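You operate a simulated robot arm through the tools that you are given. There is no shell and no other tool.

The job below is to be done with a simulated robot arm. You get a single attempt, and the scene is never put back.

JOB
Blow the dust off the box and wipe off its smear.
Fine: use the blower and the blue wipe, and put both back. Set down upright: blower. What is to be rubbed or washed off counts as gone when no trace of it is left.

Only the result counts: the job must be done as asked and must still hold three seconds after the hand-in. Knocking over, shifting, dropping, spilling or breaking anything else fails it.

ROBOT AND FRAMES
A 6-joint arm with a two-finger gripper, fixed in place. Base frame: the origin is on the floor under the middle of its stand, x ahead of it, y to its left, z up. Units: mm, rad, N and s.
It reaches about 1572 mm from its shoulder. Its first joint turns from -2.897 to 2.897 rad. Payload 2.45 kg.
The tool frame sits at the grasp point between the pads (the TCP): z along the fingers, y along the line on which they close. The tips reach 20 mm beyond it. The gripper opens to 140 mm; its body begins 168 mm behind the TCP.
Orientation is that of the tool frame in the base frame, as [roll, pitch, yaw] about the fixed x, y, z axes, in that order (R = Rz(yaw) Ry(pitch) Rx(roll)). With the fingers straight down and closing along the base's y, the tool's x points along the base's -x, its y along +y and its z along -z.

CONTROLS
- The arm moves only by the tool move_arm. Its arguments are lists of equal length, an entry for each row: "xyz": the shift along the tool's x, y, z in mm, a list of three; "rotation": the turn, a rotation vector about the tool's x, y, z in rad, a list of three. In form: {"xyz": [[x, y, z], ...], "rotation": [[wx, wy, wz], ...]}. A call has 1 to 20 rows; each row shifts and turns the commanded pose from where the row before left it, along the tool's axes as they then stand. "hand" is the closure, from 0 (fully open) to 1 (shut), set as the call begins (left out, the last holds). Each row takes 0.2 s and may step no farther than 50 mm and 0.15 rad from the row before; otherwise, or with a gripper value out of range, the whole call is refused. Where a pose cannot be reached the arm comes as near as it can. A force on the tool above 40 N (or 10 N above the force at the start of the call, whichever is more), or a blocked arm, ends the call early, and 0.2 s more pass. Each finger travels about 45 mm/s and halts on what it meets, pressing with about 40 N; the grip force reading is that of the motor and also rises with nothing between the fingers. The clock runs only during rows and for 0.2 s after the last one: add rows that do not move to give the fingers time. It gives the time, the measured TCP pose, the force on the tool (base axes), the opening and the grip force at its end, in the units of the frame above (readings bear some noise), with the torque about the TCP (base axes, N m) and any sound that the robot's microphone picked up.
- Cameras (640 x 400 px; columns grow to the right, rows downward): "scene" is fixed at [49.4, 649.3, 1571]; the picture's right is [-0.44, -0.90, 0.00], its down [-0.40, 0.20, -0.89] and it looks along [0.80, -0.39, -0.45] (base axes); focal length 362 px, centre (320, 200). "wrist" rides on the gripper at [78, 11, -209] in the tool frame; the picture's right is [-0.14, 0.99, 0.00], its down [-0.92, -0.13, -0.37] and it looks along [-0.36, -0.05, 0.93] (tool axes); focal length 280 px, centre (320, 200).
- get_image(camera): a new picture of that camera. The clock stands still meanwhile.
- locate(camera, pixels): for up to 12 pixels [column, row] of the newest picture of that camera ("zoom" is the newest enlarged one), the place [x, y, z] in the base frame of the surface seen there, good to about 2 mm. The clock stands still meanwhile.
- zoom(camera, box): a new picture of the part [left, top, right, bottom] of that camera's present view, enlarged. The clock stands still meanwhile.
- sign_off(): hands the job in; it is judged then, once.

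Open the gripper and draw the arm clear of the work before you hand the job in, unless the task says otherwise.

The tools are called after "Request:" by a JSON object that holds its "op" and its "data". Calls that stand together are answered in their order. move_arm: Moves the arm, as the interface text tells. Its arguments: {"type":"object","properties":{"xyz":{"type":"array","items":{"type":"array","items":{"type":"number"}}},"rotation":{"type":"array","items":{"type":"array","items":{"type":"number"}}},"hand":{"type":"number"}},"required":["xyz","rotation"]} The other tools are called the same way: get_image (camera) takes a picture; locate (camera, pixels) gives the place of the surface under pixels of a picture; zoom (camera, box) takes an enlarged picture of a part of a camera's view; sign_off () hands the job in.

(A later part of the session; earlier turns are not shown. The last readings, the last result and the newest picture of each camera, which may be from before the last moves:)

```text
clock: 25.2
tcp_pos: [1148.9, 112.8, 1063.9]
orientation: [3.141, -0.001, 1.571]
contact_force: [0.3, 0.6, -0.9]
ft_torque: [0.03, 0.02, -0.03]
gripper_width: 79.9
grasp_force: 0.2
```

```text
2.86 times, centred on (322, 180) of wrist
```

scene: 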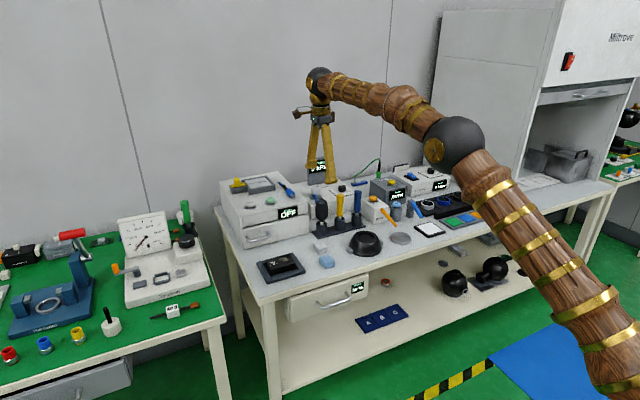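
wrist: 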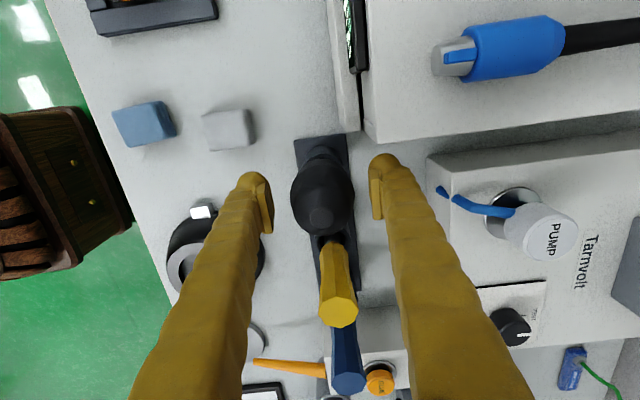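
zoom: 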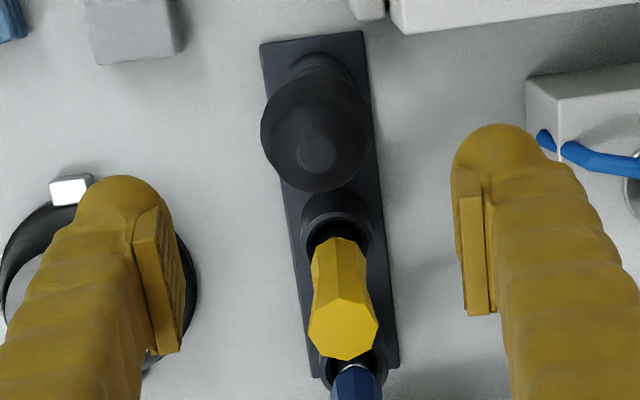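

The blower is back exactly as at the start. Next I move above the blue wipe at (966,178) and turn the tool so it closes along the wipe's narrow width (about base y, wipe turned ~0.14 rad).

Request:
{"op": "move_arm", "data": {"xyz": [[13.2, -36.4, 0], [13.2, -36.4, 0], [13.2, -36.4, 0], [13.2, -36.4, 0], [13.2, -36.4, 0], [0, 0, 0], [0, 0, 0], [0, 0, 0], [0, 0, 0], [0, 0, 0], [0, 0, 0], [0, 0, 0], [0, 0, 0], [0, 0, 0], [0, 0, 0], [0, 0, 0], [0, 0, 0]], "rotation": [[0, 0, 0], [0, 0, 0], [0, 0, 0], [0, 0, 0], [0, 0, 0], [0, 0, -0.1426], [0, 0, -0.1426], [0, 0, -0.1426], [0, 0, -0.1426], [0, 0, -0.1426], [0, 0, -0.1426], [0, 0, -0.1426], [0, 0, -0.1426], [0, 0, -0.1426], [0, 0, -0.1426], [0, 0, -0.1426], [0, 0, -0.1426]]}}

Request:
{"op": "get_image", "data": {"camera": "wrist"}}

Request:
{"op": "zoom", "data": {"camera": "wrist", "box": [220, 70, 420, 195]}}

```text
clock: 28.8
tcp_pos: [965.0, 177.8, 1063.6]
orientation: [3.14, 0.001, -2.999]
contact_force: [0.0, 0.3, 0.3]
ft_torque: [0.0, -0.04, -0.02]
gripper_width: 79.7
grasp_force: 0.1
```

```text
taken
```

wrist: 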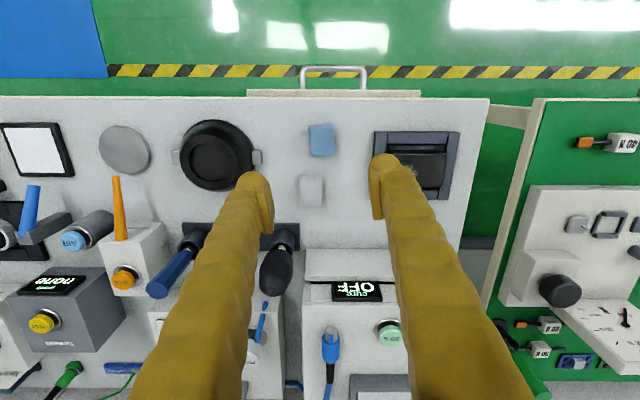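

```text
3.20 times, centred on (320, 132) of wrist
```

zoom: 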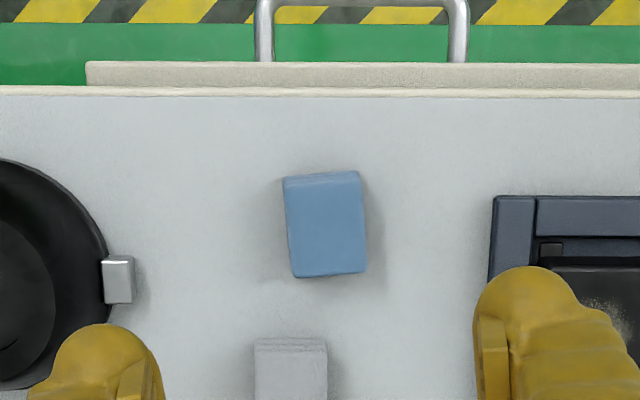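

The wipe now sits at (322,140); its edges look turned only about 0.08 rad from base axes. I locate its corners and its neighbours to verify.

Request:
{"op": "locate", "data": {"camera": "zoom", "pixels": [[290, 186], [355, 178], [360, 268], [297, 272], [325, 225], [118, 280], [134, 280], [490, 240], [290, 345], [325, 180], [325, 270], [300, 225]]}}

```text
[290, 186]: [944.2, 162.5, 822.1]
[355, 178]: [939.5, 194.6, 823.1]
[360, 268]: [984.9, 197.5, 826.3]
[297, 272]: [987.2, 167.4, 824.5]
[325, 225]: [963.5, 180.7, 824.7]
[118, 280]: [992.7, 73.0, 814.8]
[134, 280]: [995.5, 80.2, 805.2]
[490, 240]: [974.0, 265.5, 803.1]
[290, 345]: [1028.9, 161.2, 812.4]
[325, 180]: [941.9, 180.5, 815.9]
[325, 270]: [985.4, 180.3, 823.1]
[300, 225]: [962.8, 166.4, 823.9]
```

The wipe's centre is about (964,181), 42 mm wide in y, yaw ~0.1. I trim the pose and descend to 35 mm above the grip height.

Request:
{"op": "move_arm", "data": {"xyz": [[0.6, 3.1, 0], [0, 0, 40], [0, 0, 40], [0, 0, 40], [0, 0, 40], [0, 0, 38], [0, 0, 0]], "rotation": [[0, 0, 0.04], [0, 0, 0], [0, 0, 0], [0, 0, 0], [0, 0, 0], [0, 0, 0], [0, 0, 0]]}}

Request:
{"op": "get_image", "data": {"camera": "wrist"}}

Request:
{"op": "zoom", "data": {"camera": "scene", "box": [270, 190, 370, 290]}}

```text
clock: 30.4
tcp_pos: [965.0, 181.6, 864.3]
orientation: [-3.14, 0.0, -3.038]
contact_force: [0.2, 0.3, -0.3]
ft_torque: [-0.02, -0.01, -0.04]
gripper_width: 79.8
grasp_force: 0.0
```

```text
taken
```

wrist: 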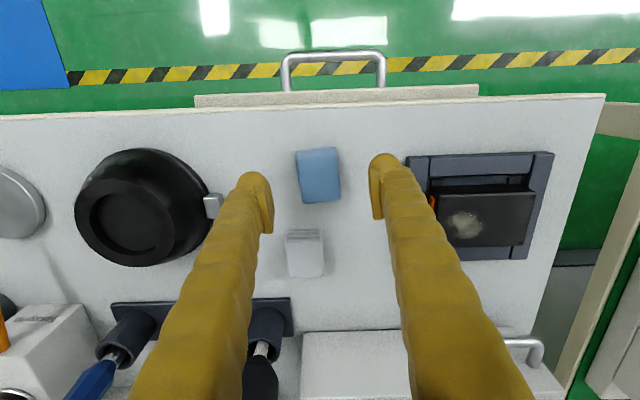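

```text
4.00 times, centred on (320, 240) of scene
```

zoom: 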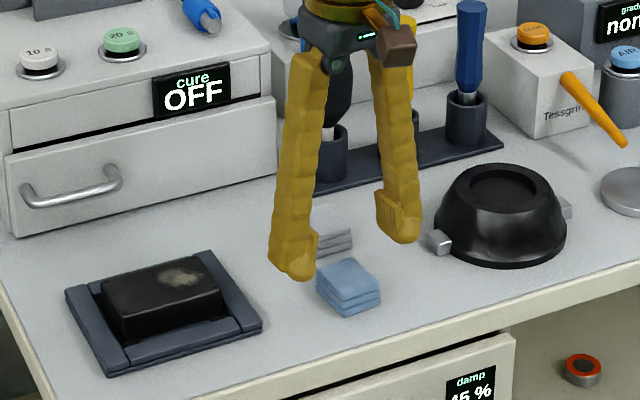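

The fingers straddle the blue wipe with clearance from the tray and bowl. I descend to z≈830 and then close.

Request:
{"op": "move_arm", "data": {"xyz": [[0, 0, 15], [0, 0, 14], [0, 0, 5], [0, 0, 0]], "rotation": [[0, 0, 0], [0, 0, 0], [0, 0, 0], [0, 0, 0]]}}

Request:
{"op": "move_arm", "data": {"xyz": [[0, 0, 0], [0, 0, 0], [0, 0, 0], [0, 0, 0]], "rotation": [[0, 0, 0], [0, 0, 0], [0, 0, 0], [0, 0, 0]], "hand": 0.72}}

Request:
{"op": "get_image", "data": {"camera": "wrist"}}

Request:
{"op": "zoom", "data": {"camera": "scene", "box": [280, 210, 360, 290]}}

```text
clock: 31.4
tcp_pos: [965.9, 181.9, 830.6]
orientation: [-3.14, -0.002, -3.041]
contact_force: [0.5, 0.0, 0.3]
ft_torque: [0.02, 0.02, -0.01]
gripper_width: 79.9
grasp_force: 0.1
```

```text
clock: 32.4
tcp_pos: [965.7, 180.4, 830.4]
orientation: [3.141, -0.001, -3.041]
contact_force: [-0.4, 0.5, 0.9]
ft_torque: [-0.01, -0.01, -0.01]
gripper_width: 40.0
grasp_force: 0.7
```

```text
taken
```

wrist: 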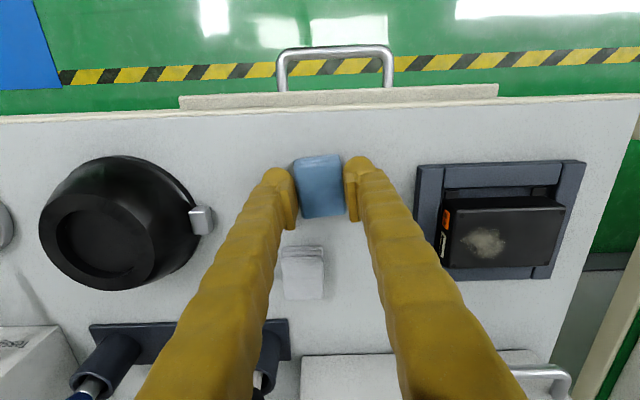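

```text
5.00 times, centred on (320, 250) of scene
```

zoom: 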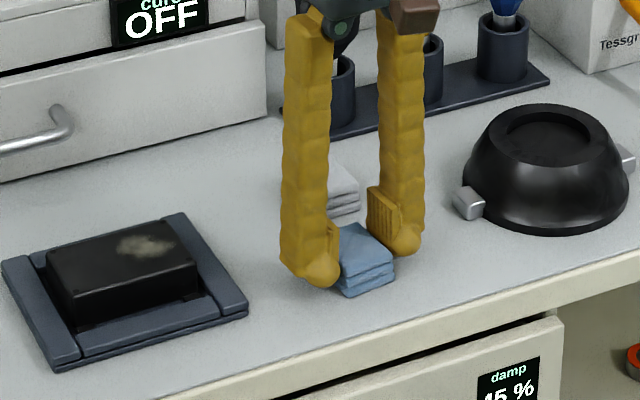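

At 40 mm the pads just touch the wipe. I close further to grip it firmly.

Request:
{"op": "move_arm", "data": {"xyz": [[0, 0, 0], [0, 0, 0], [0, 0, 0]], "rotation": [[0, 0, 0], [0, 0, 0], [0, 0, 0]], "hand": 0.76}}

Request:
{"op": "zoom", "data": {"camera": "wrist", "box": [260, 130, 380, 230]}}

```text
clock: 33.2
tcp_pos: [964.8, 182.1, 830.5]
orientation: [-3.141, 0.001, -3.04]
contact_force: [0.5, 0.1, -0.4]
ft_torque: [0.02, 0.02, 0.01]
gripper_width: 38.0
grasp_force: 40.0
```

```text
4.00 times, centred on (320, 180) of wrist
```

zoom: 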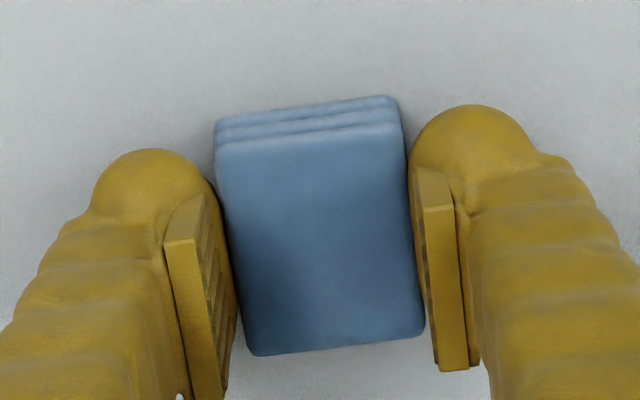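

The wipe is held at 38 mm with 40 N (rest pose TCP ≈ (965,181.3,830.5)). I lift it 80 mm and carry it over the smear at about (1010,316).

Request:
{"op": "move_arm", "data": {"xyz": [[0, 0, -15], [0, 0, -30], [0, 0, -35], [-14.6, 32.35, 0], [-14.6, 32.35, 0], [-14.6, 32.35, 0], [-14.6, 32.35, 0], [0, 0, 0]], "rotation": [[0, 0, 0], [0, 0, 0], [0, 0, 0], [0, 0, 0], [0, 0, 0], [0, 0, 0], [0, 0, 0], [0, 0, 0]]}}

Request:
{"op": "zoom", "data": {"camera": "scene", "box": [240, 200, 340, 290]}}

Request:
{"op": "get_image", "data": {"camera": "wrist"}}

```text
clock: 35.0
tcp_pos: [1011.6, 315.9, 911.8]
orientation: [3.142, 0.0, -3.042]
contact_force: [0.2, 0.7, -0.3]
ft_torque: [0.01, -0.02, 0.05]
gripper_width: 33.7
grasp_force: 0.1
```

```text
4.44 times, centred on (290, 245) of scene
```

zoom: 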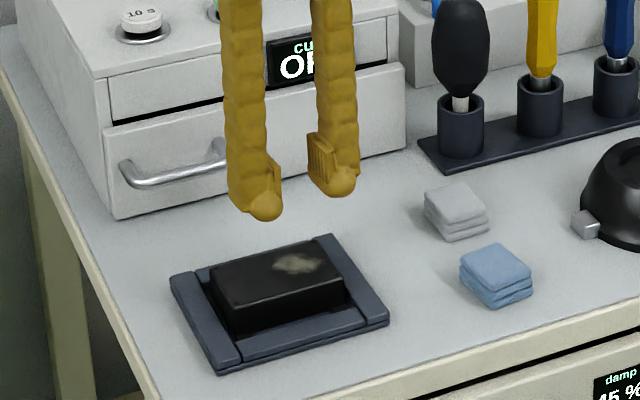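

```text
taken
```

wrist: 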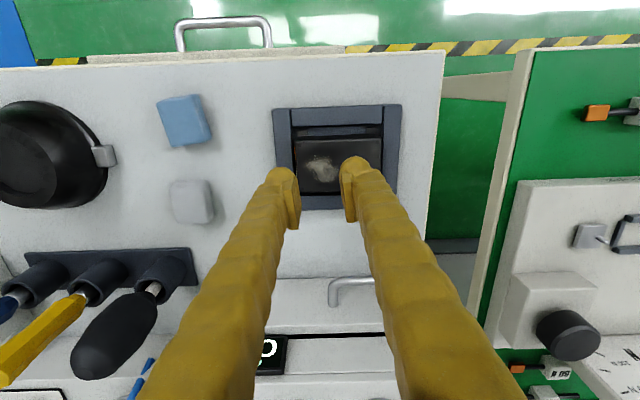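

The wipe slipped out and stayed on the table at (zoom 495,275), slightly shifted; the box was not touched. I return above the wipe with the hand opened to 80 mm and look at it.

Request:
{"op": "move_arm", "data": {"xyz": [[0, 0, -20], [14.6, -32.35, -10], [14.6, -32.35, -10], [14.6, -32.35, -10], [14.6, -32.35, 0], [0, 0, 0]], "rotation": [[0, 0, 0], [0, 0, 0], [0, 0, 0], [0, 0, 0], [0, 0, 0], [0, 0, 0]], "hand": 0.43}}

Request:
{"op": "get_image", "data": {"camera": "wrist"}}

Request:
{"op": "zoom", "data": {"camera": "scene", "box": [300, 240, 348, 270]}}

Request:
{"op": "zoom", "data": {"camera": "wrist", "box": [270, 120, 370, 200]}}

```text
clock: 36.4
tcp_pos: [963.6, 178.9, 960.7]
orientation: [-3.142, -0.001, -3.04]
contact_force: [-0.2, 0.1, -0.7]
ft_torque: [-0.04, 0.02, 0.0]
gripper_width: 79.7
grasp_force: 0.1
```

```text
taken
```

wrist: 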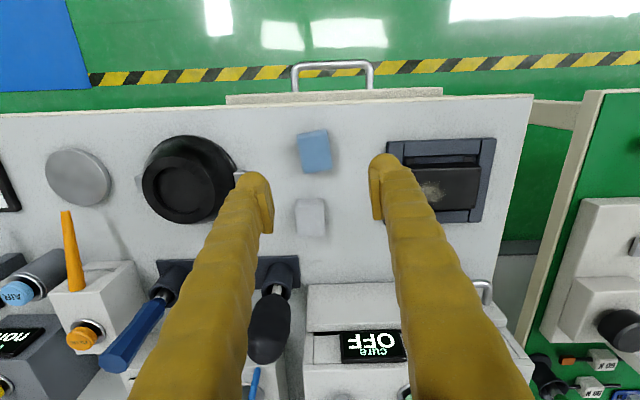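

```text
13.33 times, centred on (324, 255) of scene
```

zoom: 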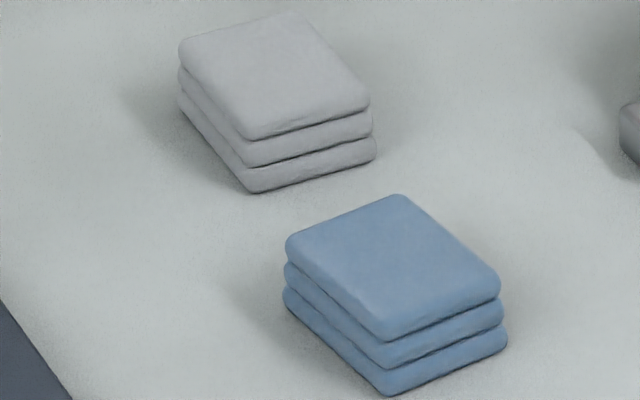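

```text
5.00 times, centred on (320, 160) of wrist
```

zoom: 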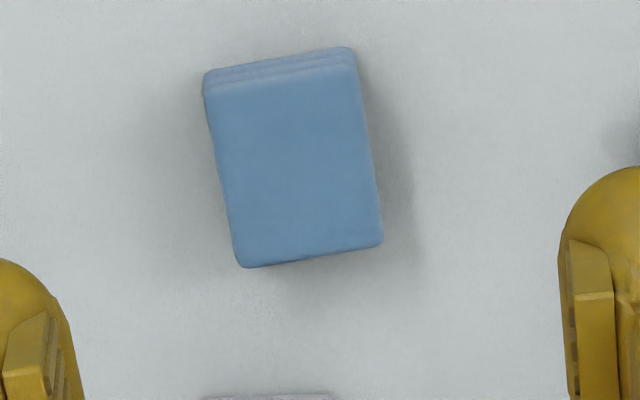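

The wipe moved about 8 mm. I locate its current corners in the wrist zoom.

Request:
{"op": "locate", "data": {"camera": "zoom", "pixels": [[212, 95], [350, 72], [375, 238], [245, 258], [290, 160], [218, 180], [364, 150], [282, 85], [310, 245], [205, 85], [345, 52]]}}

```text
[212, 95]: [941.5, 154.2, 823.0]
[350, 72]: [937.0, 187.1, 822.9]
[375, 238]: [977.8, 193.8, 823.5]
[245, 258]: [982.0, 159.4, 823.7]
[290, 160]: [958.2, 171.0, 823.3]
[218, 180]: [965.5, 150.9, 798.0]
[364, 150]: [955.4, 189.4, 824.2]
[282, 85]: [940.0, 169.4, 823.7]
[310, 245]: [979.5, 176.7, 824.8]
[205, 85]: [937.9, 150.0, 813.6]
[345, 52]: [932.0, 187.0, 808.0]
```

Now the wipe's centre is about (959.6,173.6), yaw ~0.135, table about z 800–801. I re-centre over it and descend lower than before, to TCP z≈823 (tips ~3 mm off the table).

Request:
{"op": "move_arm", "data": {"xyz": [[6.5, -7.3, 0], [0, 0, 40], [0, 0, 40], [0, 0, 30], [0, 0, 15], [0, 0, 8], [0, 0, 3], [0, 0, 0]], "rotation": [[0, 0, -0.033], [0, 0, 0], [0, 0, 0], [0, 0, 0], [0, 0, 0], [0, 0, 0], [0, 0, 0], [0, 0, 0]]}}

Request:
{"op": "zoom", "data": {"camera": "scene", "box": [290, 215, 360, 275]}}

Request:
{"op": "zoom", "data": {"camera": "wrist", "box": [240, 120, 400, 230]}}

```text
clock: 38.2
tcp_pos: [958.9, 171.7, 824.7]
orientation: [-3.141, 0.0, -3.008]
contact_force: [0.6, -0.3, 0.0]
ft_torque: [-0.02, 0.02, 0.03]
gripper_width: 79.8
grasp_force: 0.1
```

```text
6.67 times, centred on (325, 245) of scene
```

zoom: 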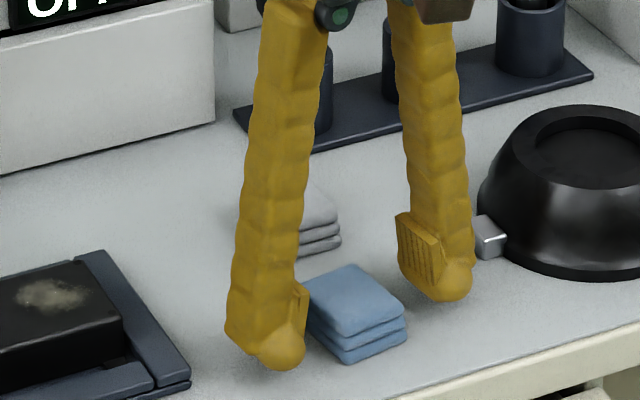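

```text
3.64 times, centred on (320, 175) of wrist
```

zoom: 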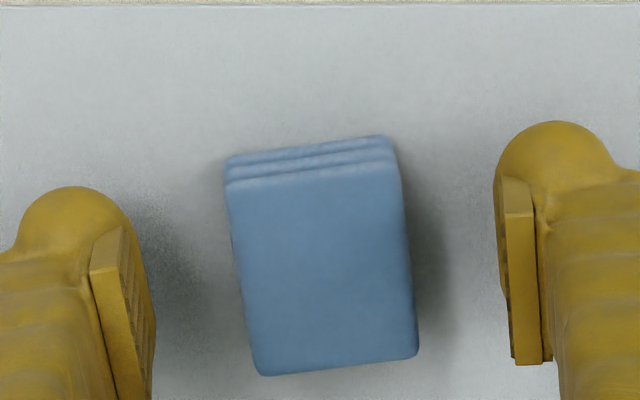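

The pad plates start about 6 mm above the ball tips, which explains the slip. I inch down further in 1 mm steps, watching for table contact.

Request:
{"op": "move_arm", "data": {"xyz": [[0, 0, 1], [0, 0, 1], [0, 0, 0]], "rotation": [[0, 0, 0], [0, 0, 0], [0, 0, 0]]}}

Request:
{"op": "locate", "data": {"camera": "zoom", "pixels": [[300, 60], [200, 100], [400, 80], [440, 250], [190, 300], [300, 390], [250, 200], [300, 270], [390, 330], [270, 350]]}}

```text
clock: 39.0
tcp_pos: [959.1, 171.7, 823.2]
orientation: [-3.141, -0.001, -3.007]
contact_force: [-0.3, 0.6, -0.6]
ft_torque: [-0.01, -0.02, -0.02]
gripper_width: 79.8
grasp_force: 0.0
```

```text
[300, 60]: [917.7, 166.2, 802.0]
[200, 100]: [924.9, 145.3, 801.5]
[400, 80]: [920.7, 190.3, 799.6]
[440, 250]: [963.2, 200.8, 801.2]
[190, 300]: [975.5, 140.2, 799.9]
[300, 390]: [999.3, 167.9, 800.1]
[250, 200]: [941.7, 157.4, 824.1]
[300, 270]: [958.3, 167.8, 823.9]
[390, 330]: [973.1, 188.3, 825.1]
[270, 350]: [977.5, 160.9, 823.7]
```

Table is at about z 800.7, so tips have ~2.5 mm clearance. I go 1 mm lower and close the hand on the wipe.

Request:
{"op": "move_arm", "data": {"xyz": [[0, 0, 1], [0, 0, 0], [0, 0, 0], [0, 0, 0], [0, 0, 0]], "rotation": [[0, 0, 0], [0, 0, 0], [0, 0, 0], [0, 0, 0], [0, 0, 0]], "hand": 0.76}}

Request:
{"op": "zoom", "data": {"camera": "wrist", "box": [240, 120, 400, 230]}}

Request:
{"op": "zoom", "data": {"camera": "scene", "box": [290, 215, 360, 275]}}

```text
clock: 40.2
tcp_pos: [958.2, 171.7, 823.1]
orientation: [-3.141, 0.0, -3.008]
contact_force: [0.6, -0.8, -0.3]
ft_torque: [-0.04, 0.02, 0.02]
gripper_width: 37.9
grasp_force: 40.5
```

```text
3.64 times, centred on (320, 175) of wrist
```

zoom: 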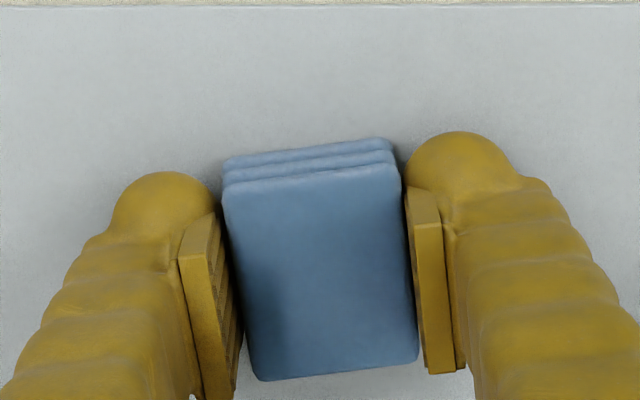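

```text
6.67 times, centred on (325, 245) of scene
```

zoom: 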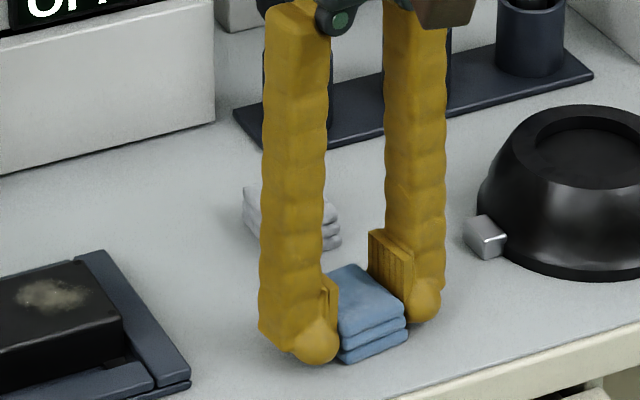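

Gripped at 37.9 mm with 40 N. I lift slowly by a few millimetres and check the hold.

Request:
{"op": "move_arm", "data": {"xyz": [[0, 0, 0], [0, 0, -2], [0, 0, -3], [0, 0, -5], [0, 0, 0]], "rotation": [[0, 0, 0], [0, 0, 0], [0, 0, 0], [0, 0, 0], [0, 0, 0]], "hand": 0.8}}

Request:
{"op": "zoom", "data": {"camera": "scene", "box": [290, 215, 360, 275]}}

```text
clock: 41.4
tcp_pos: [958.8, 173.4, 831.7]
orientation: [3.141, -0.001, -3.008]
contact_force: [-0.3, 0.0, 0.6]
ft_torque: [-0.03, -0.01, 0.0]
gripper_width: 37.8
grasp_force: 40.0
```

```text
6.67 times, centred on (325, 245) of scene
```

zoom: 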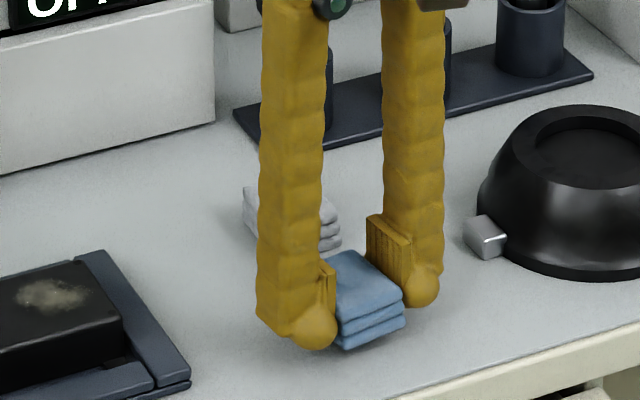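

The wipe is now lifted with the gripper (grip 40 N at 37.8 mm). I raise it gently to about z 905 and carry it over the smear.

Request:
{"op": "move_arm", "data": {"xyz": [[0, 0, -8], [0, 0, -10], [0, 0, -12], [0, 0, -15], [0, 0, -15], [0, 0, -15], [0, 0, 0], [-11.52, 22.38, 0], [-11.52, 22.38, 0], [-11.52, 22.38, 0], [-11.52, 22.38, 0], [-11.52, 22.38, 0], [-11.52, 22.38, 0], [0, 0, 0]], "rotation": [[0, 0, 0], [0, 0, 0], [0, 0, 0], [0, 0, 0], [0, 0, 0], [0, 0, 0], [0, 0, 0], [0, 0, 0], [0, 0, 0], [0, 0, 0], [0, 0, 0], [0, 0, 0], [0, 0, 0], [0, 0, 0]]}}

Request:
{"op": "zoom", "data": {"camera": "scene", "box": [240, 200, 340, 290]}}

Request:
{"op": "zoom", "data": {"camera": "wrist", "box": [240, 100, 400, 230]}}

```text
clock: 44.4
tcp_pos: [1009.9, 315.3, 907.7]
orientation: [-3.14, 0.0, -3.008]
contact_force: [1.2, -0.2, -0.8]
ft_torque: [-0.02, -0.01, 0.0]
gripper_width: 37.8
grasp_force: 39.9
```

```text
4.44 times, centred on (290, 245) of scene
```

zoom: 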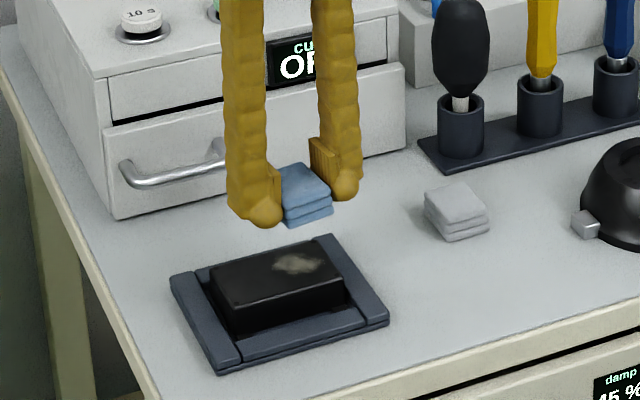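

```text
3.08 times, centred on (320, 165) of wrist
```

zoom: 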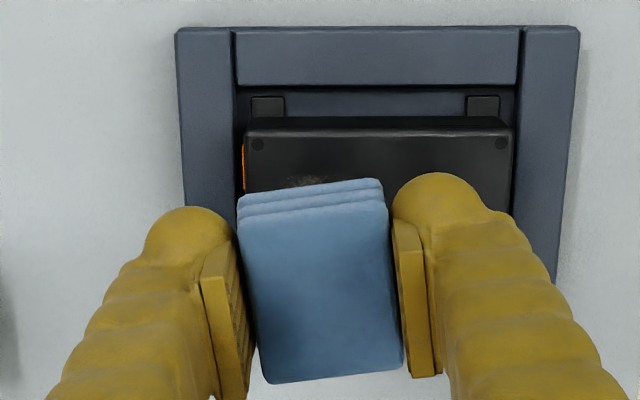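

The wipe is held squarely above the smear. I descend to a few mm above the box top, then step down watching for contact.

Request:
{"op": "move_arm", "data": {"xyz": [[0, 0, 15], [0, 0, 15], [0, 0, 10], [0, 0, 5], [0, 0, 0]], "rotation": [[0, 0, 0], [0, 0, 0], [0, 0, 0], [0, 0, 0], [0, 0, 0]]}}

Request:
{"op": "zoom", "data": {"camera": "scene", "box": [250, 215, 330, 285]}}

```text
clock: 45.6
tcp_pos: [1009.5, 315.3, 863.0]
orientation: [3.141, 0.001, -3.008]
contact_force: [0.6, -0.8, 1.1]
ft_torque: [-0.01, 0.01, -0.01]
gripper_width: 38.1
grasp_force: 39.5
```

```text
5.71 times, centred on (290, 250) of scene
```

zoom: 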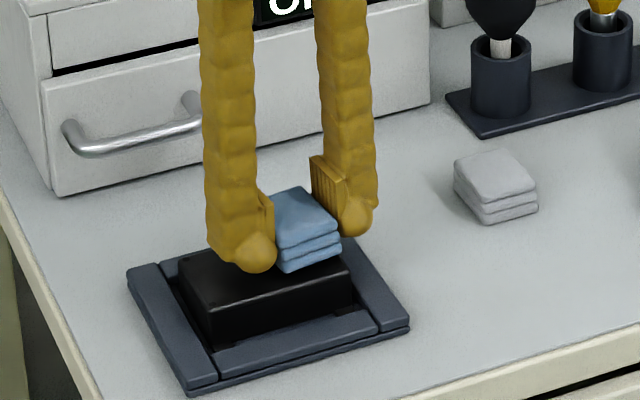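

No contact yet at z 863. I step down in 1 mm increments and read the force.

Request:
{"op": "move_arm", "data": {"xyz": [[0, 0, 1], [0, 0, 1], [0, 0, 1], [0, 0, 1]], "rotation": [[0, 0, 0], [0, 0, 0], [0, 0, 0], [0, 0, 0]]}}

Request:
{"op": "move_arm", "data": {"xyz": [[0, 0, 1], [0, 0, 0]], "rotation": [[0, 0, 0], [0, 0, 0]]}}

```text
clock: 46.6
tcp_pos: [1011.1, 313.7, 860.1]
orientation: [-3.141, 0.0, -3.008]
contact_force: [-0.6, -0.2, 0.3]
ft_torque: [-0.01, -0.01, 0.0]
gripper_width: 37.7
grasp_force: 39.9
```

```text
clock: 47.2
tcp_pos: [1008.8, 314.0, 857.5]
orientation: [3.141, 0.0, -3.009]
contact_force: [0.8, 0.5, -0.3]
ft_torque: [-0.01, 0.02, 0.01]
gripper_width: 37.9
grasp_force: 39.9
```

Still free at z≈857.5. I continue down 1 mm at a time.

Request:
{"op": "move_arm", "data": {"xyz": [[0, 0, 1], [0, 0, 0]], "rotation": [[0, 0, 0], [0, 0, 0]]}}

Request:
{"op": "move_arm", "data": {"xyz": [[0, 0, 1], [0, 0, 0]], "rotation": [[0, 0, 0], [0, 0, 0]]}}

```text
clock: 47.8
tcp_pos: [1010.3, 315.1, 857.9]
orientation: [-3.141, 0.0, -3.006]
contact_force: [0.1, -0.7, 0.1]
ft_torque: [0.0, 0.03, 0.01]
gripper_width: 37.7
grasp_force: 40.2
```

```text
clock: 48.4
tcp_pos: [1009.6, 315.3, 856.9]
orientation: [-3.141, 0.001, -3.007]
contact_force: [-2.0, 0.8, 8.2]
ft_torque: [0.01, 0.01, -0.01]
gripper_width: 37.7
grasp_force: 40.1
```

Contact: 8.2 N upward with no torque, so the wipe lies flat on the box. I make a short wiping stroke along tool y and check.

Request:
{"op": "move_arm", "data": {"xyz": [[0, 4, 0], [0, 4, 0], [0, 4, 0], [0, -4, 0], [0, -4, 0], [0, -4, 0], [0, -4, 0], [0, -4, 0], [0, 4, 0], [0, 4, 0]], "rotation": [[0, 0, 0], [0, 0, 0], [0, 0, 0], [0, 0, 0], [0, 0, 0], [0, 0, 0], [0, 0, 0], [0, 0, 0], [0, 0, 0], [0, 0, 0]]}}

Request:
{"op": "zoom", "data": {"camera": "scene", "box": [250, 215, 330, 285]}}

Request:
{"op": "zoom", "data": {"camera": "wrist", "box": [220, 80, 420, 240]}}

```text
clock: 50.6
tcp_pos: [1008.5, 313.7, 855.7]
orientation: [3.141, 0.0, -3.009]
contact_force: [1.8, -10.9, 22.1]
ft_torque: [-0.19, -0.02, -0.01]
gripper_width: 37.7
grasp_force: 40.0
```

```text
5.71 times, centred on (290, 250) of scene
```

zoom: 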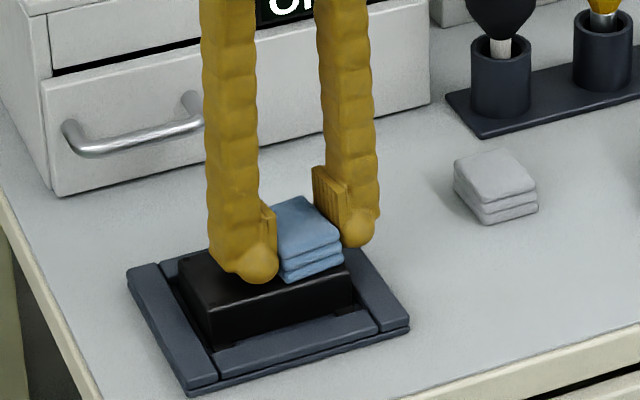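

```text
2.50 times, centred on (320, 160) of wrist
```

zoom: 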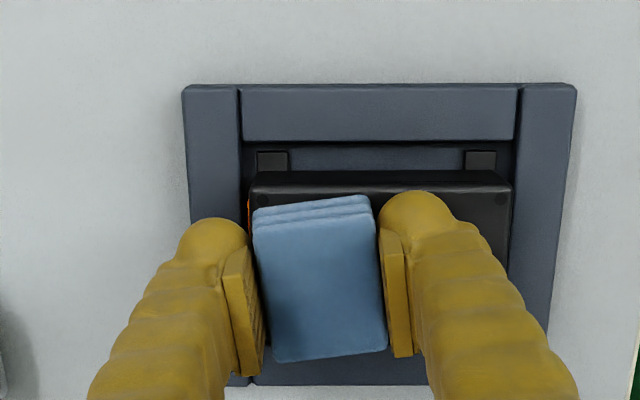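

Normal force grew to 22 N with friction 11 N; the box hasn't shifted. I ease up 0.6 mm and make several longer strokes in y with small x offsets.

Request:
{"op": "move_arm", "data": {"xyz": [[0, 0, -0.6], [0, 5, 0], [0, 5, 0], [0, 5, 0], [0, -5, 0], [0, -5, 0], [0, -5, 0], [0, -5, 0], [0, -5, 0], [0, -5, 0], [4, 5, 0], [0, 5, 0], [0, 5, 0], [-4, 5, 0], [-4, -5, 0], [0, -5, 0], [0, -5, 0], [4, -3, 0], [0, 3, 0], [0, 0, 0]], "rotation": [[0, 0, 0], [0, 0, 0], [0, 0, 0], [0, 0, 0], [0, 0, 0], [0, 0, 0], [0, 0, 0], [0, 0, 0], [0, 0, 0], [0, 0, 0], [0, 0, 0], [0, 0, 0], [0, 0, 0], [0, 0, 0], [0, 0, 0], [0, 0, 0], [0, 0, 0], [0, 0, 0], [0, 0, 0], [0, 0, 0]]}}

Request:
{"op": "zoom", "data": {"camera": "wrist", "box": [220, 80, 420, 240]}}

```text
clock: 54.8
tcp_pos: [1012.4, 304.8, 855.9]
orientation: [3.14, 0.0, -3.007]
contact_force: [-0.4, 0.2, -1.0]
ft_torque: [0.02, 0.03, 0.02]
gripper_width: 38.0
grasp_force: 40.3
```

```text
2.50 times, centred on (320, 160) of wrist
```

zoom: 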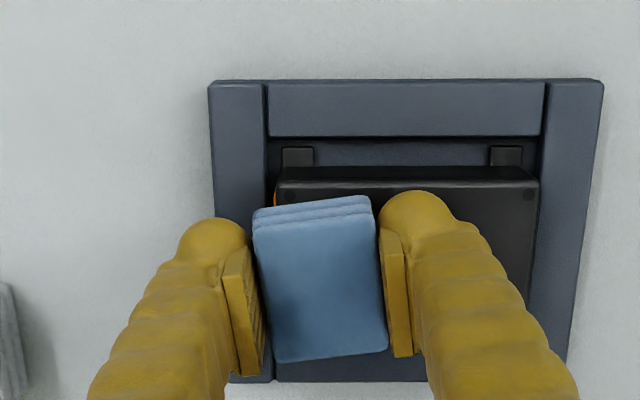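

The force is now zero, so contact was lost towards the end. I raise the wipe 60 mm to inspect the smear.

Request:
{"op": "move_arm", "data": {"xyz": [[0, 0, -10], [0, 0, -20], [0, 0, -30], [0, 0, 0]], "rotation": [[0, 0, 0], [0, 0, 0], [0, 0, 0], [0, 0, 0]]}}

Request:
{"op": "zoom", "data": {"camera": "scene", "box": [255, 225, 325, 280]}}

Request:
{"op": "zoom", "data": {"camera": "wrist", "box": [220, 80, 420, 240]}}

```text
clock: 55.8
tcp_pos: [1012.3, 305.9, 917.3]
orientation: [-3.141, 0.001, -3.007]
contact_force: [0.1, -0.2, -0.1]
ft_torque: [-0.01, -0.03, 0.02]
gripper_width: 38.0
grasp_force: 39.7
```

```text
7.27 times, centred on (290, 252) of scene
```

zoom: 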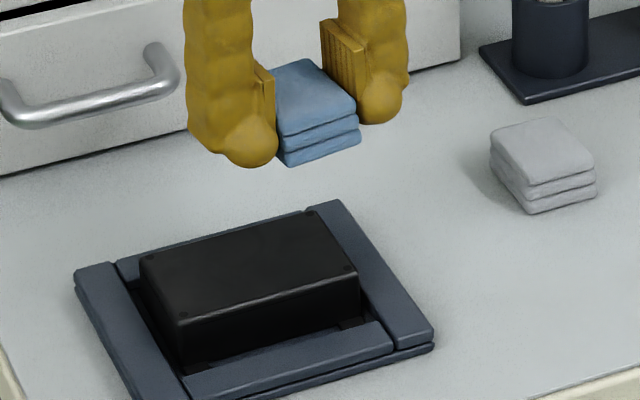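

```text
2.50 times, centred on (320, 160) of wrist
```

zoom: 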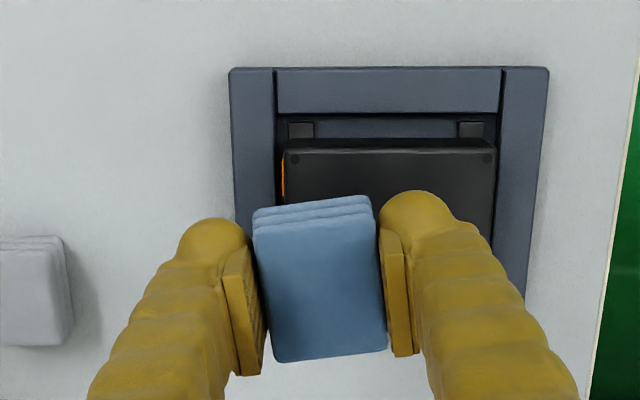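

The smear looks gone at the box top. I zoom closer to check for any faint trace.

Request:
{"op": "zoom", "data": {"camera": "scene", "box": [268, 246, 308, 276]}}

Request:
{"op": "zoom", "data": {"camera": "wrist", "box": [300, 115, 390, 170]}}

```text
13.33 times, centred on (288, 261) of scene
```

zoom: 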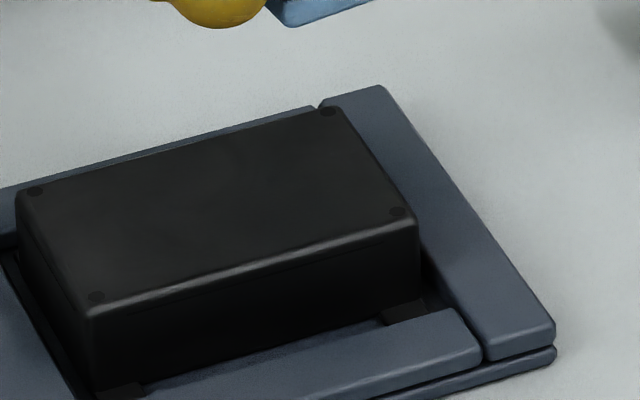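

```text
7.11 times, centred on (345, 142) of wrist
```

zoom: 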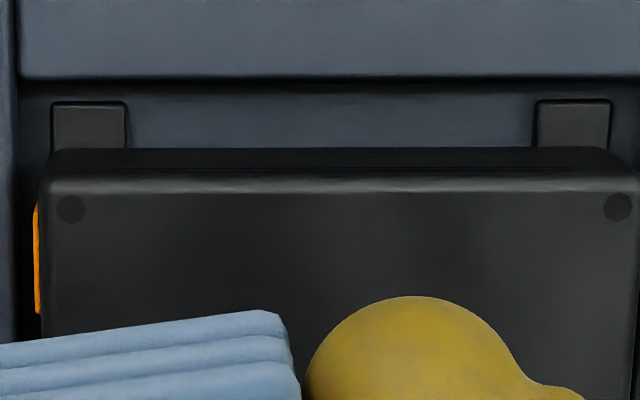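

It looks clean, but I want a view from above. I move part-way back towards the wipe's home at height and view the box with the wrist camera.

Request:
{"op": "move_arm", "data": {"xyz": [[15, -25, 0], [15, -25, 0], [15, -25, 0], [15, -25, 0], [0, 0, 0]], "rotation": [[0, 0, 0], [0, 0, 0], [0, 0, 0], [0, 0, 0], [0, 0, 0]]}}

Request:
{"op": "get_image", "data": {"camera": "wrist"}}

Request:
{"op": "zoom", "data": {"camera": "wrist", "box": [390, 120, 530, 240]}}

```text
clock: 57.0
tcp_pos: [964.6, 198.8, 915.7]
orientation: [3.141, -0.001, -3.007]
contact_force: [0.3, 0.1, -0.5]
ft_torque: [-0.03, 0.01, -0.01]
gripper_width: 37.7
grasp_force: 40.3
```

```text
taken
```

wrist: 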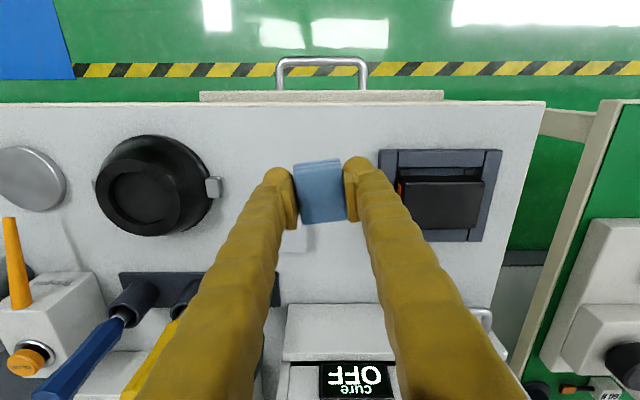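

```text
3.33 times, centred on (460, 180) of wrist
```

zoom: 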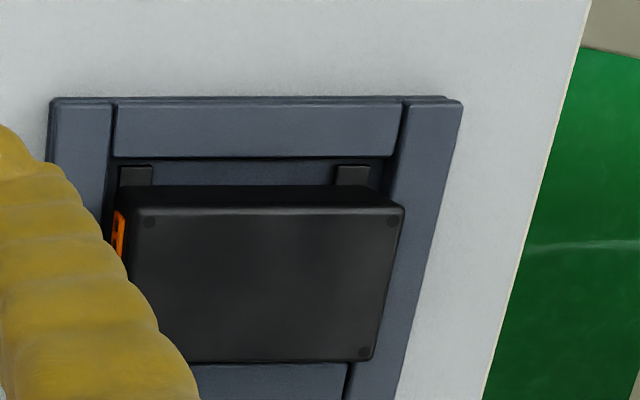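

Request:
{"op": "zoom", "data": {"camera": "wrist", "box": [420, 175, 490, 235]}}

```text
6.67 times, centred on (455, 205) of wrist
```

zoom: 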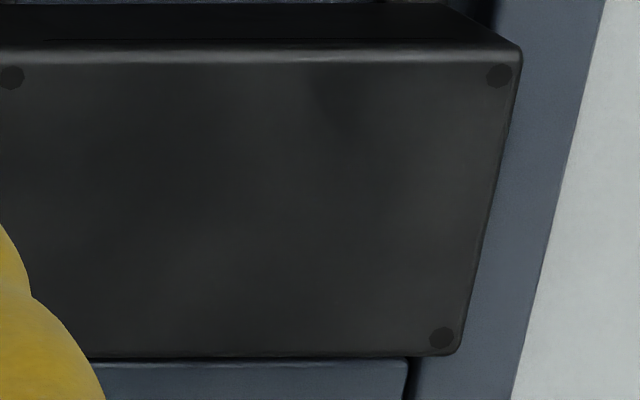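

The box top looks clean. To be sure no faint trace remains I do one more light wiping pass at the same contact height, covering the whole smear area.

Request:
{"op": "move_arm", "data": {"xyz": [[-15, 27.5, 0], [-15, 27.5, 0], [-15, 27.5, 0], [-15, 27.5, 0], [0, 0, 0], [0, 0, 20], [0, 0, 20], [0, 0, 12], [0, 0, 6], [0, 0, 1.6], [0, 0, 0]], "rotation": [[0, 0, 0], [0, 0, 0], [0, 0, 0], [0, 0, 0], [0, 0, 0], [0, 0, 0], [0, 0, 0], [0, 0, 0], [0, 0, 0], [0, 0, 0], [0, 0, 0]]}}

```text
clock: 59.4
tcp_pos: [1009.3, 315.3, 857.2]
orientation: [3.142, 0.0, -3.008]
contact_force: [-0.2, 1.0, -0.3]
ft_torque: [-0.04, 0.02, -0.01]
gripper_width: 38.0
grasp_force: 40.3
```

No contact yet at 857; I lower 1 mm more and read.

Request:
{"op": "move_arm", "data": {"xyz": [[0, 0, 1], [0, 0, 0]], "rotation": [[0, 0, 0], [0, 0, 0]]}}

```text
clock: 60.0
tcp_pos: [1010.3, 315.2, 855.8]
orientation: [3.141, 0.0, -3.006]
contact_force: [-0.7, 0.7, 3.6]
ft_torque: [-0.03, 0.07, -0.03]
gripper_width: 37.6
grasp_force: 40.0
```

Light contact of 3.6 N. I add 0.4 mm and make several strokes in y and x within the smear area.

Request:
{"op": "move_arm", "data": {"xyz": [[0, 0, 0.4], [0, 4, 0], [0, 4, 0], [0, 4, 0], [0, -4, 0], [0, -4, 0], [0, -4, 0], [0, -4, 0], [0, -4, 0], [0, 4, 0], [0, 4, 0], [0, 4, 0], [0, 4, 0], [0, -4, 0], [0, -4, 0], [0, 0, 0]], "rotation": [[0, 0, 0], [0, 0, 0], [0, 0, 0], [0, 0, 0], [0, 0, 0], [0, 0, 0], [0, 0, 0], [0, 0, 0], [0, 0, 0], [0, 0, 0], [0, 0, 0], [0, 0, 0], [0, 0, 0], [0, 0, 0], [0, 0, 0], [0, 0, 0]]}}

Request:
{"op": "move_arm", "data": {"xyz": [[4, 0, 0], [4, 0, 0], [-4, 0, 0], [-4, 0, 0], [-4, 0, 0], [-4, 0, 0], [4, 0, 0], [4, 0, 0], [0, 0, 0]], "rotation": [[0, 0, 0], [0, 0, 0], [0, 0, 0], [0, 0, 0], [0, 0, 0], [0, 0, 0], [0, 0, 0], [0, 0, 0], [0, 0, 0]]}}

```text
clock: 63.4
tcp_pos: [1010.5, 315.3, 855.7]
orientation: [-3.141, 0.001, -3.007]
contact_force: [-0.9, 8.6, 17.5]
ft_torque: [0.15, 0.02, 0.03]
gripper_width: 37.7
grasp_force: 40.0
```

```text
clock: 65.4
tcp_pos: [1009.1, 316.0, 855.6]
orientation: [-3.14, 0.0, -3.006]
contact_force: [3.4, 0.1, 9.1]
ft_torque: [-0.04, -0.04, 0.0]
gripper_width: 37.9
grasp_force: 39.6
```

Contact was maintained (9–17 N) throughout. I raise the wipe and check the box and the tray.

Request:
{"op": "move_arm", "data": {"xyz": [[0, 0, -10], [0, 0, -20], [0, 0, -30], [0, 0, 0]], "rotation": [[0, 0, 0], [0, 0, 0], [0, 0, 0], [0, 0, 0]]}}

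Request:
{"op": "zoom", "data": {"camera": "scene", "box": [250, 240, 330, 290]}}

```text
clock: 66.4
tcp_pos: [1009.0, 314.7, 915.0]
orientation: [-3.141, 0.001, -3.007]
contact_force: [-0.7, 0.1, -0.3]
ft_torque: [-0.01, 0.02, -0.01]
gripper_width: 37.8
grasp_force: 40.1
```

```text
8.00 times, centred on (290, 265) of scene
```

zoom: 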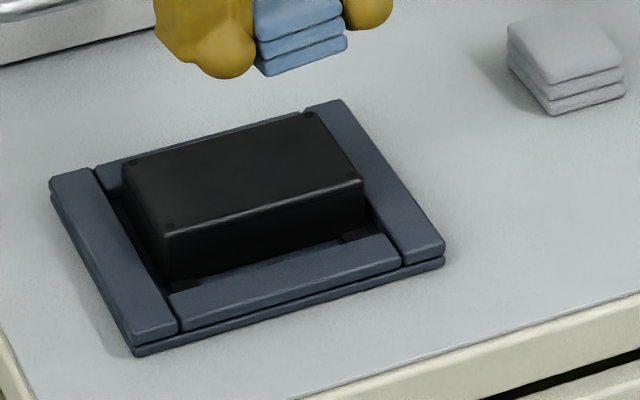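

The box is clean and in the same place as at the start. I carry the wipe back to its original spot (964,180.5) with its original yaw and descend near the table.

Request:
{"op": "move_arm", "data": {"xyz": [[12.76, -25.62, 0], [12.76, -25.62, 0], [12.76, -25.62, 0], [12.76, -25.62, 0], [12.76, -25.62, 0], [0, 0, 0], [0, 0, 30], [0, 0, 30], [0, 0, 20], [0, 0, 0]], "rotation": [[0, 0, 0], [0, 0, 0], [0, 0, 0], [0, 0, 0], [0, 0, 0], [0, 0, 0.033], [0, 0, 0], [0, 0, 0], [0, 0, 0], [0, 0, 0]]}}

Request:
{"op": "zoom", "data": {"camera": "scene", "box": [300, 240, 348, 270]}}

Request:
{"op": "zoom", "data": {"camera": "wrist", "box": [240, 120, 400, 230]}}

```text
clock: 68.6
tcp_pos: [964.1, 179.0, 835.7]
orientation: [-3.141, 0.001, -3.039]
contact_force: [0.5, 1.0, -1.0]
ft_torque: [0.0, -0.02, 0.02]
gripper_width: 37.9
grasp_force: 40.3
```

```text
13.33 times, centred on (324, 255) of scene
```

zoom: 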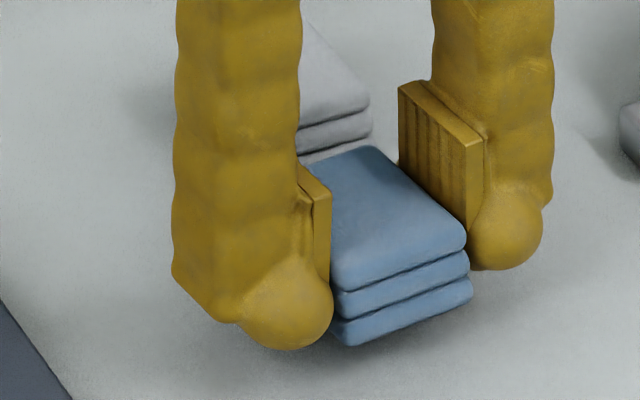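

```text
3.64 times, centred on (320, 175) of wrist
```

zoom: 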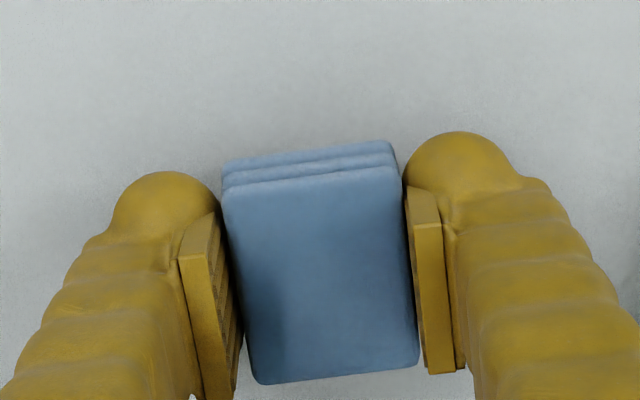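

After a 13 mm drop the wipe's corners will match its original ones within ~1 mm. I lower it and then step down to table contact.

Request:
{"op": "move_arm", "data": {"xyz": [[0, 0, 5], [0, 0, 4], [0, 0, 2], [0, 0, 0]], "rotation": [[0, 0, 0], [0, 0, 0], [0, 0, 0], [0, 0, 0]]}}

Request:
{"op": "move_arm", "data": {"xyz": [[0, 0, 0.7], [0, 0, 0]], "rotation": [[0, 0, 0], [0, 0, 0]]}}

```text
clock: 69.6
tcp_pos: [963.8, 179.4, 825.8]
orientation: [-3.141, 0.0, -3.041]
contact_force: [-0.1, 0.0, -0.4]
ft_torque: [-0.04, 0.03, 0.0]
gripper_width: 37.9
grasp_force: 40.3
```

```text
clock: 70.2
tcp_pos: [962.1, 179.4, 824.3]
orientation: [3.141, 0.0, -3.04]
contact_force: [0.4, -0.3, 0.0]
ft_torque: [0.0, -0.03, 0.01]
gripper_width: 37.9
grasp_force: 40.4
```

No contact yet at about 824; I go on in small steps.

Request:
{"op": "move_arm", "data": {"xyz": [[0, 0, 0.8], [0, 0, 0], [0, 0, 0]], "rotation": [[0, 0, 0], [0, 0, 0], [0, 0, 0]]}}

Request:
{"op": "move_arm", "data": {"xyz": [[0, 0, 0.5], [0, 0, 0]], "rotation": [[0, 0, 0], [0, 0, 0]]}}

```text
clock: 71.0
tcp_pos: [963.9, 180.1, 823.0]
orientation: [-3.141, 0.001, -3.041]
contact_force: [-0.3, -0.6, 0.9]
ft_torque: [0.0, -0.01, -0.02]
gripper_width: 37.8
grasp_force: 40.1
```

```text
clock: 71.6
tcp_pos: [964.6, 180.2, 822.4]
orientation: [-3.141, -0.001, -3.04]
contact_force: [0.6, 0.1, 0.2]
ft_torque: [0.01, 0.01, 0.0]
gripper_width: 37.9
grasp_force: 39.6
```

Still essentially no load at 822.4, under a millimetre from the table. One more small step, then I open slowly.

Request:
{"op": "move_arm", "data": {"xyz": [[0, 0, 0.5], [0, 0, 0]], "rotation": [[0, 0, 0], [0, 0, 0]]}}

Request:
{"op": "zoom", "data": {"camera": "scene", "box": [300, 240, 348, 270]}}

```text
clock: 72.2
tcp_pos: [963.1, 180.1, 820.7]
orientation: [3.14, 0.002, -3.039]
contact_force: [0.5, -0.9, 0.3]
ft_torque: [0.02, -0.01, -0.02]
gripper_width: 37.8
grasp_force: 39.9
```

```text
13.33 times, centred on (324, 255) of scene
```

zoom: 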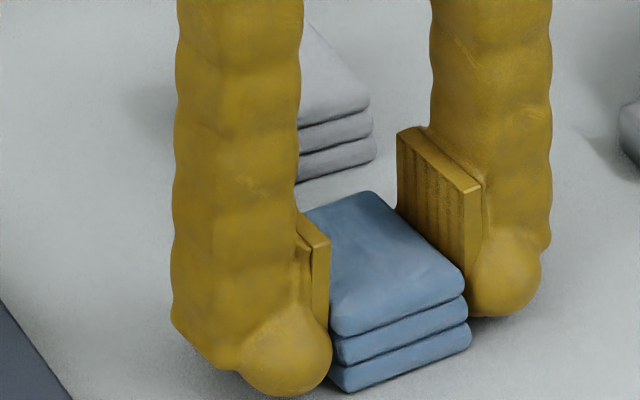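

The wipe's corners now match the original picture: right (465,275), bottom (348,390). I release it, opening gradually.

Request:
{"op": "move_arm", "data": {"xyz": [[0, 0, 0], [0, 0, 0]], "rotation": [[0, 0, 0], [0, 0, 0]], "hand": 0.7}}

Request:
{"op": "move_arm", "data": {"xyz": [[0, 0, 0], [0, 0, 0], [0, 0, 0]], "rotation": [[0, 0, 0], [0, 0, 0], [0, 0, 0]], "hand": 0.45}}

Request:
{"op": "zoom", "data": {"camera": "scene", "box": [300, 240, 348, 270]}}

```text
clock: 72.8
tcp_pos: [963.1, 179.7, 822.6]
orientation: [-3.141, 0.0, -3.041]
contact_force: [-0.6, 0.5, -1.5]
ft_torque: [-0.01, -0.01, -0.02]
gripper_width: 42.1
grasp_force: 0.1
```

```text
clock: 73.6
tcp_pos: [961.3, 180.1, 821.6]
orientation: [3.141, -0.002, -3.04]
contact_force: [0.1, -0.1, -1.2]
ft_torque: [-0.03, 0.0, 0.0]
gripper_width: 76.7
grasp_force: 0.0
```

```text
13.33 times, centred on (324, 255) of scene
```

zoom: 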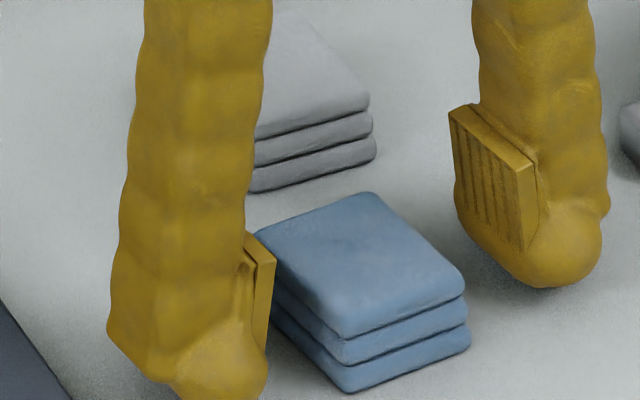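

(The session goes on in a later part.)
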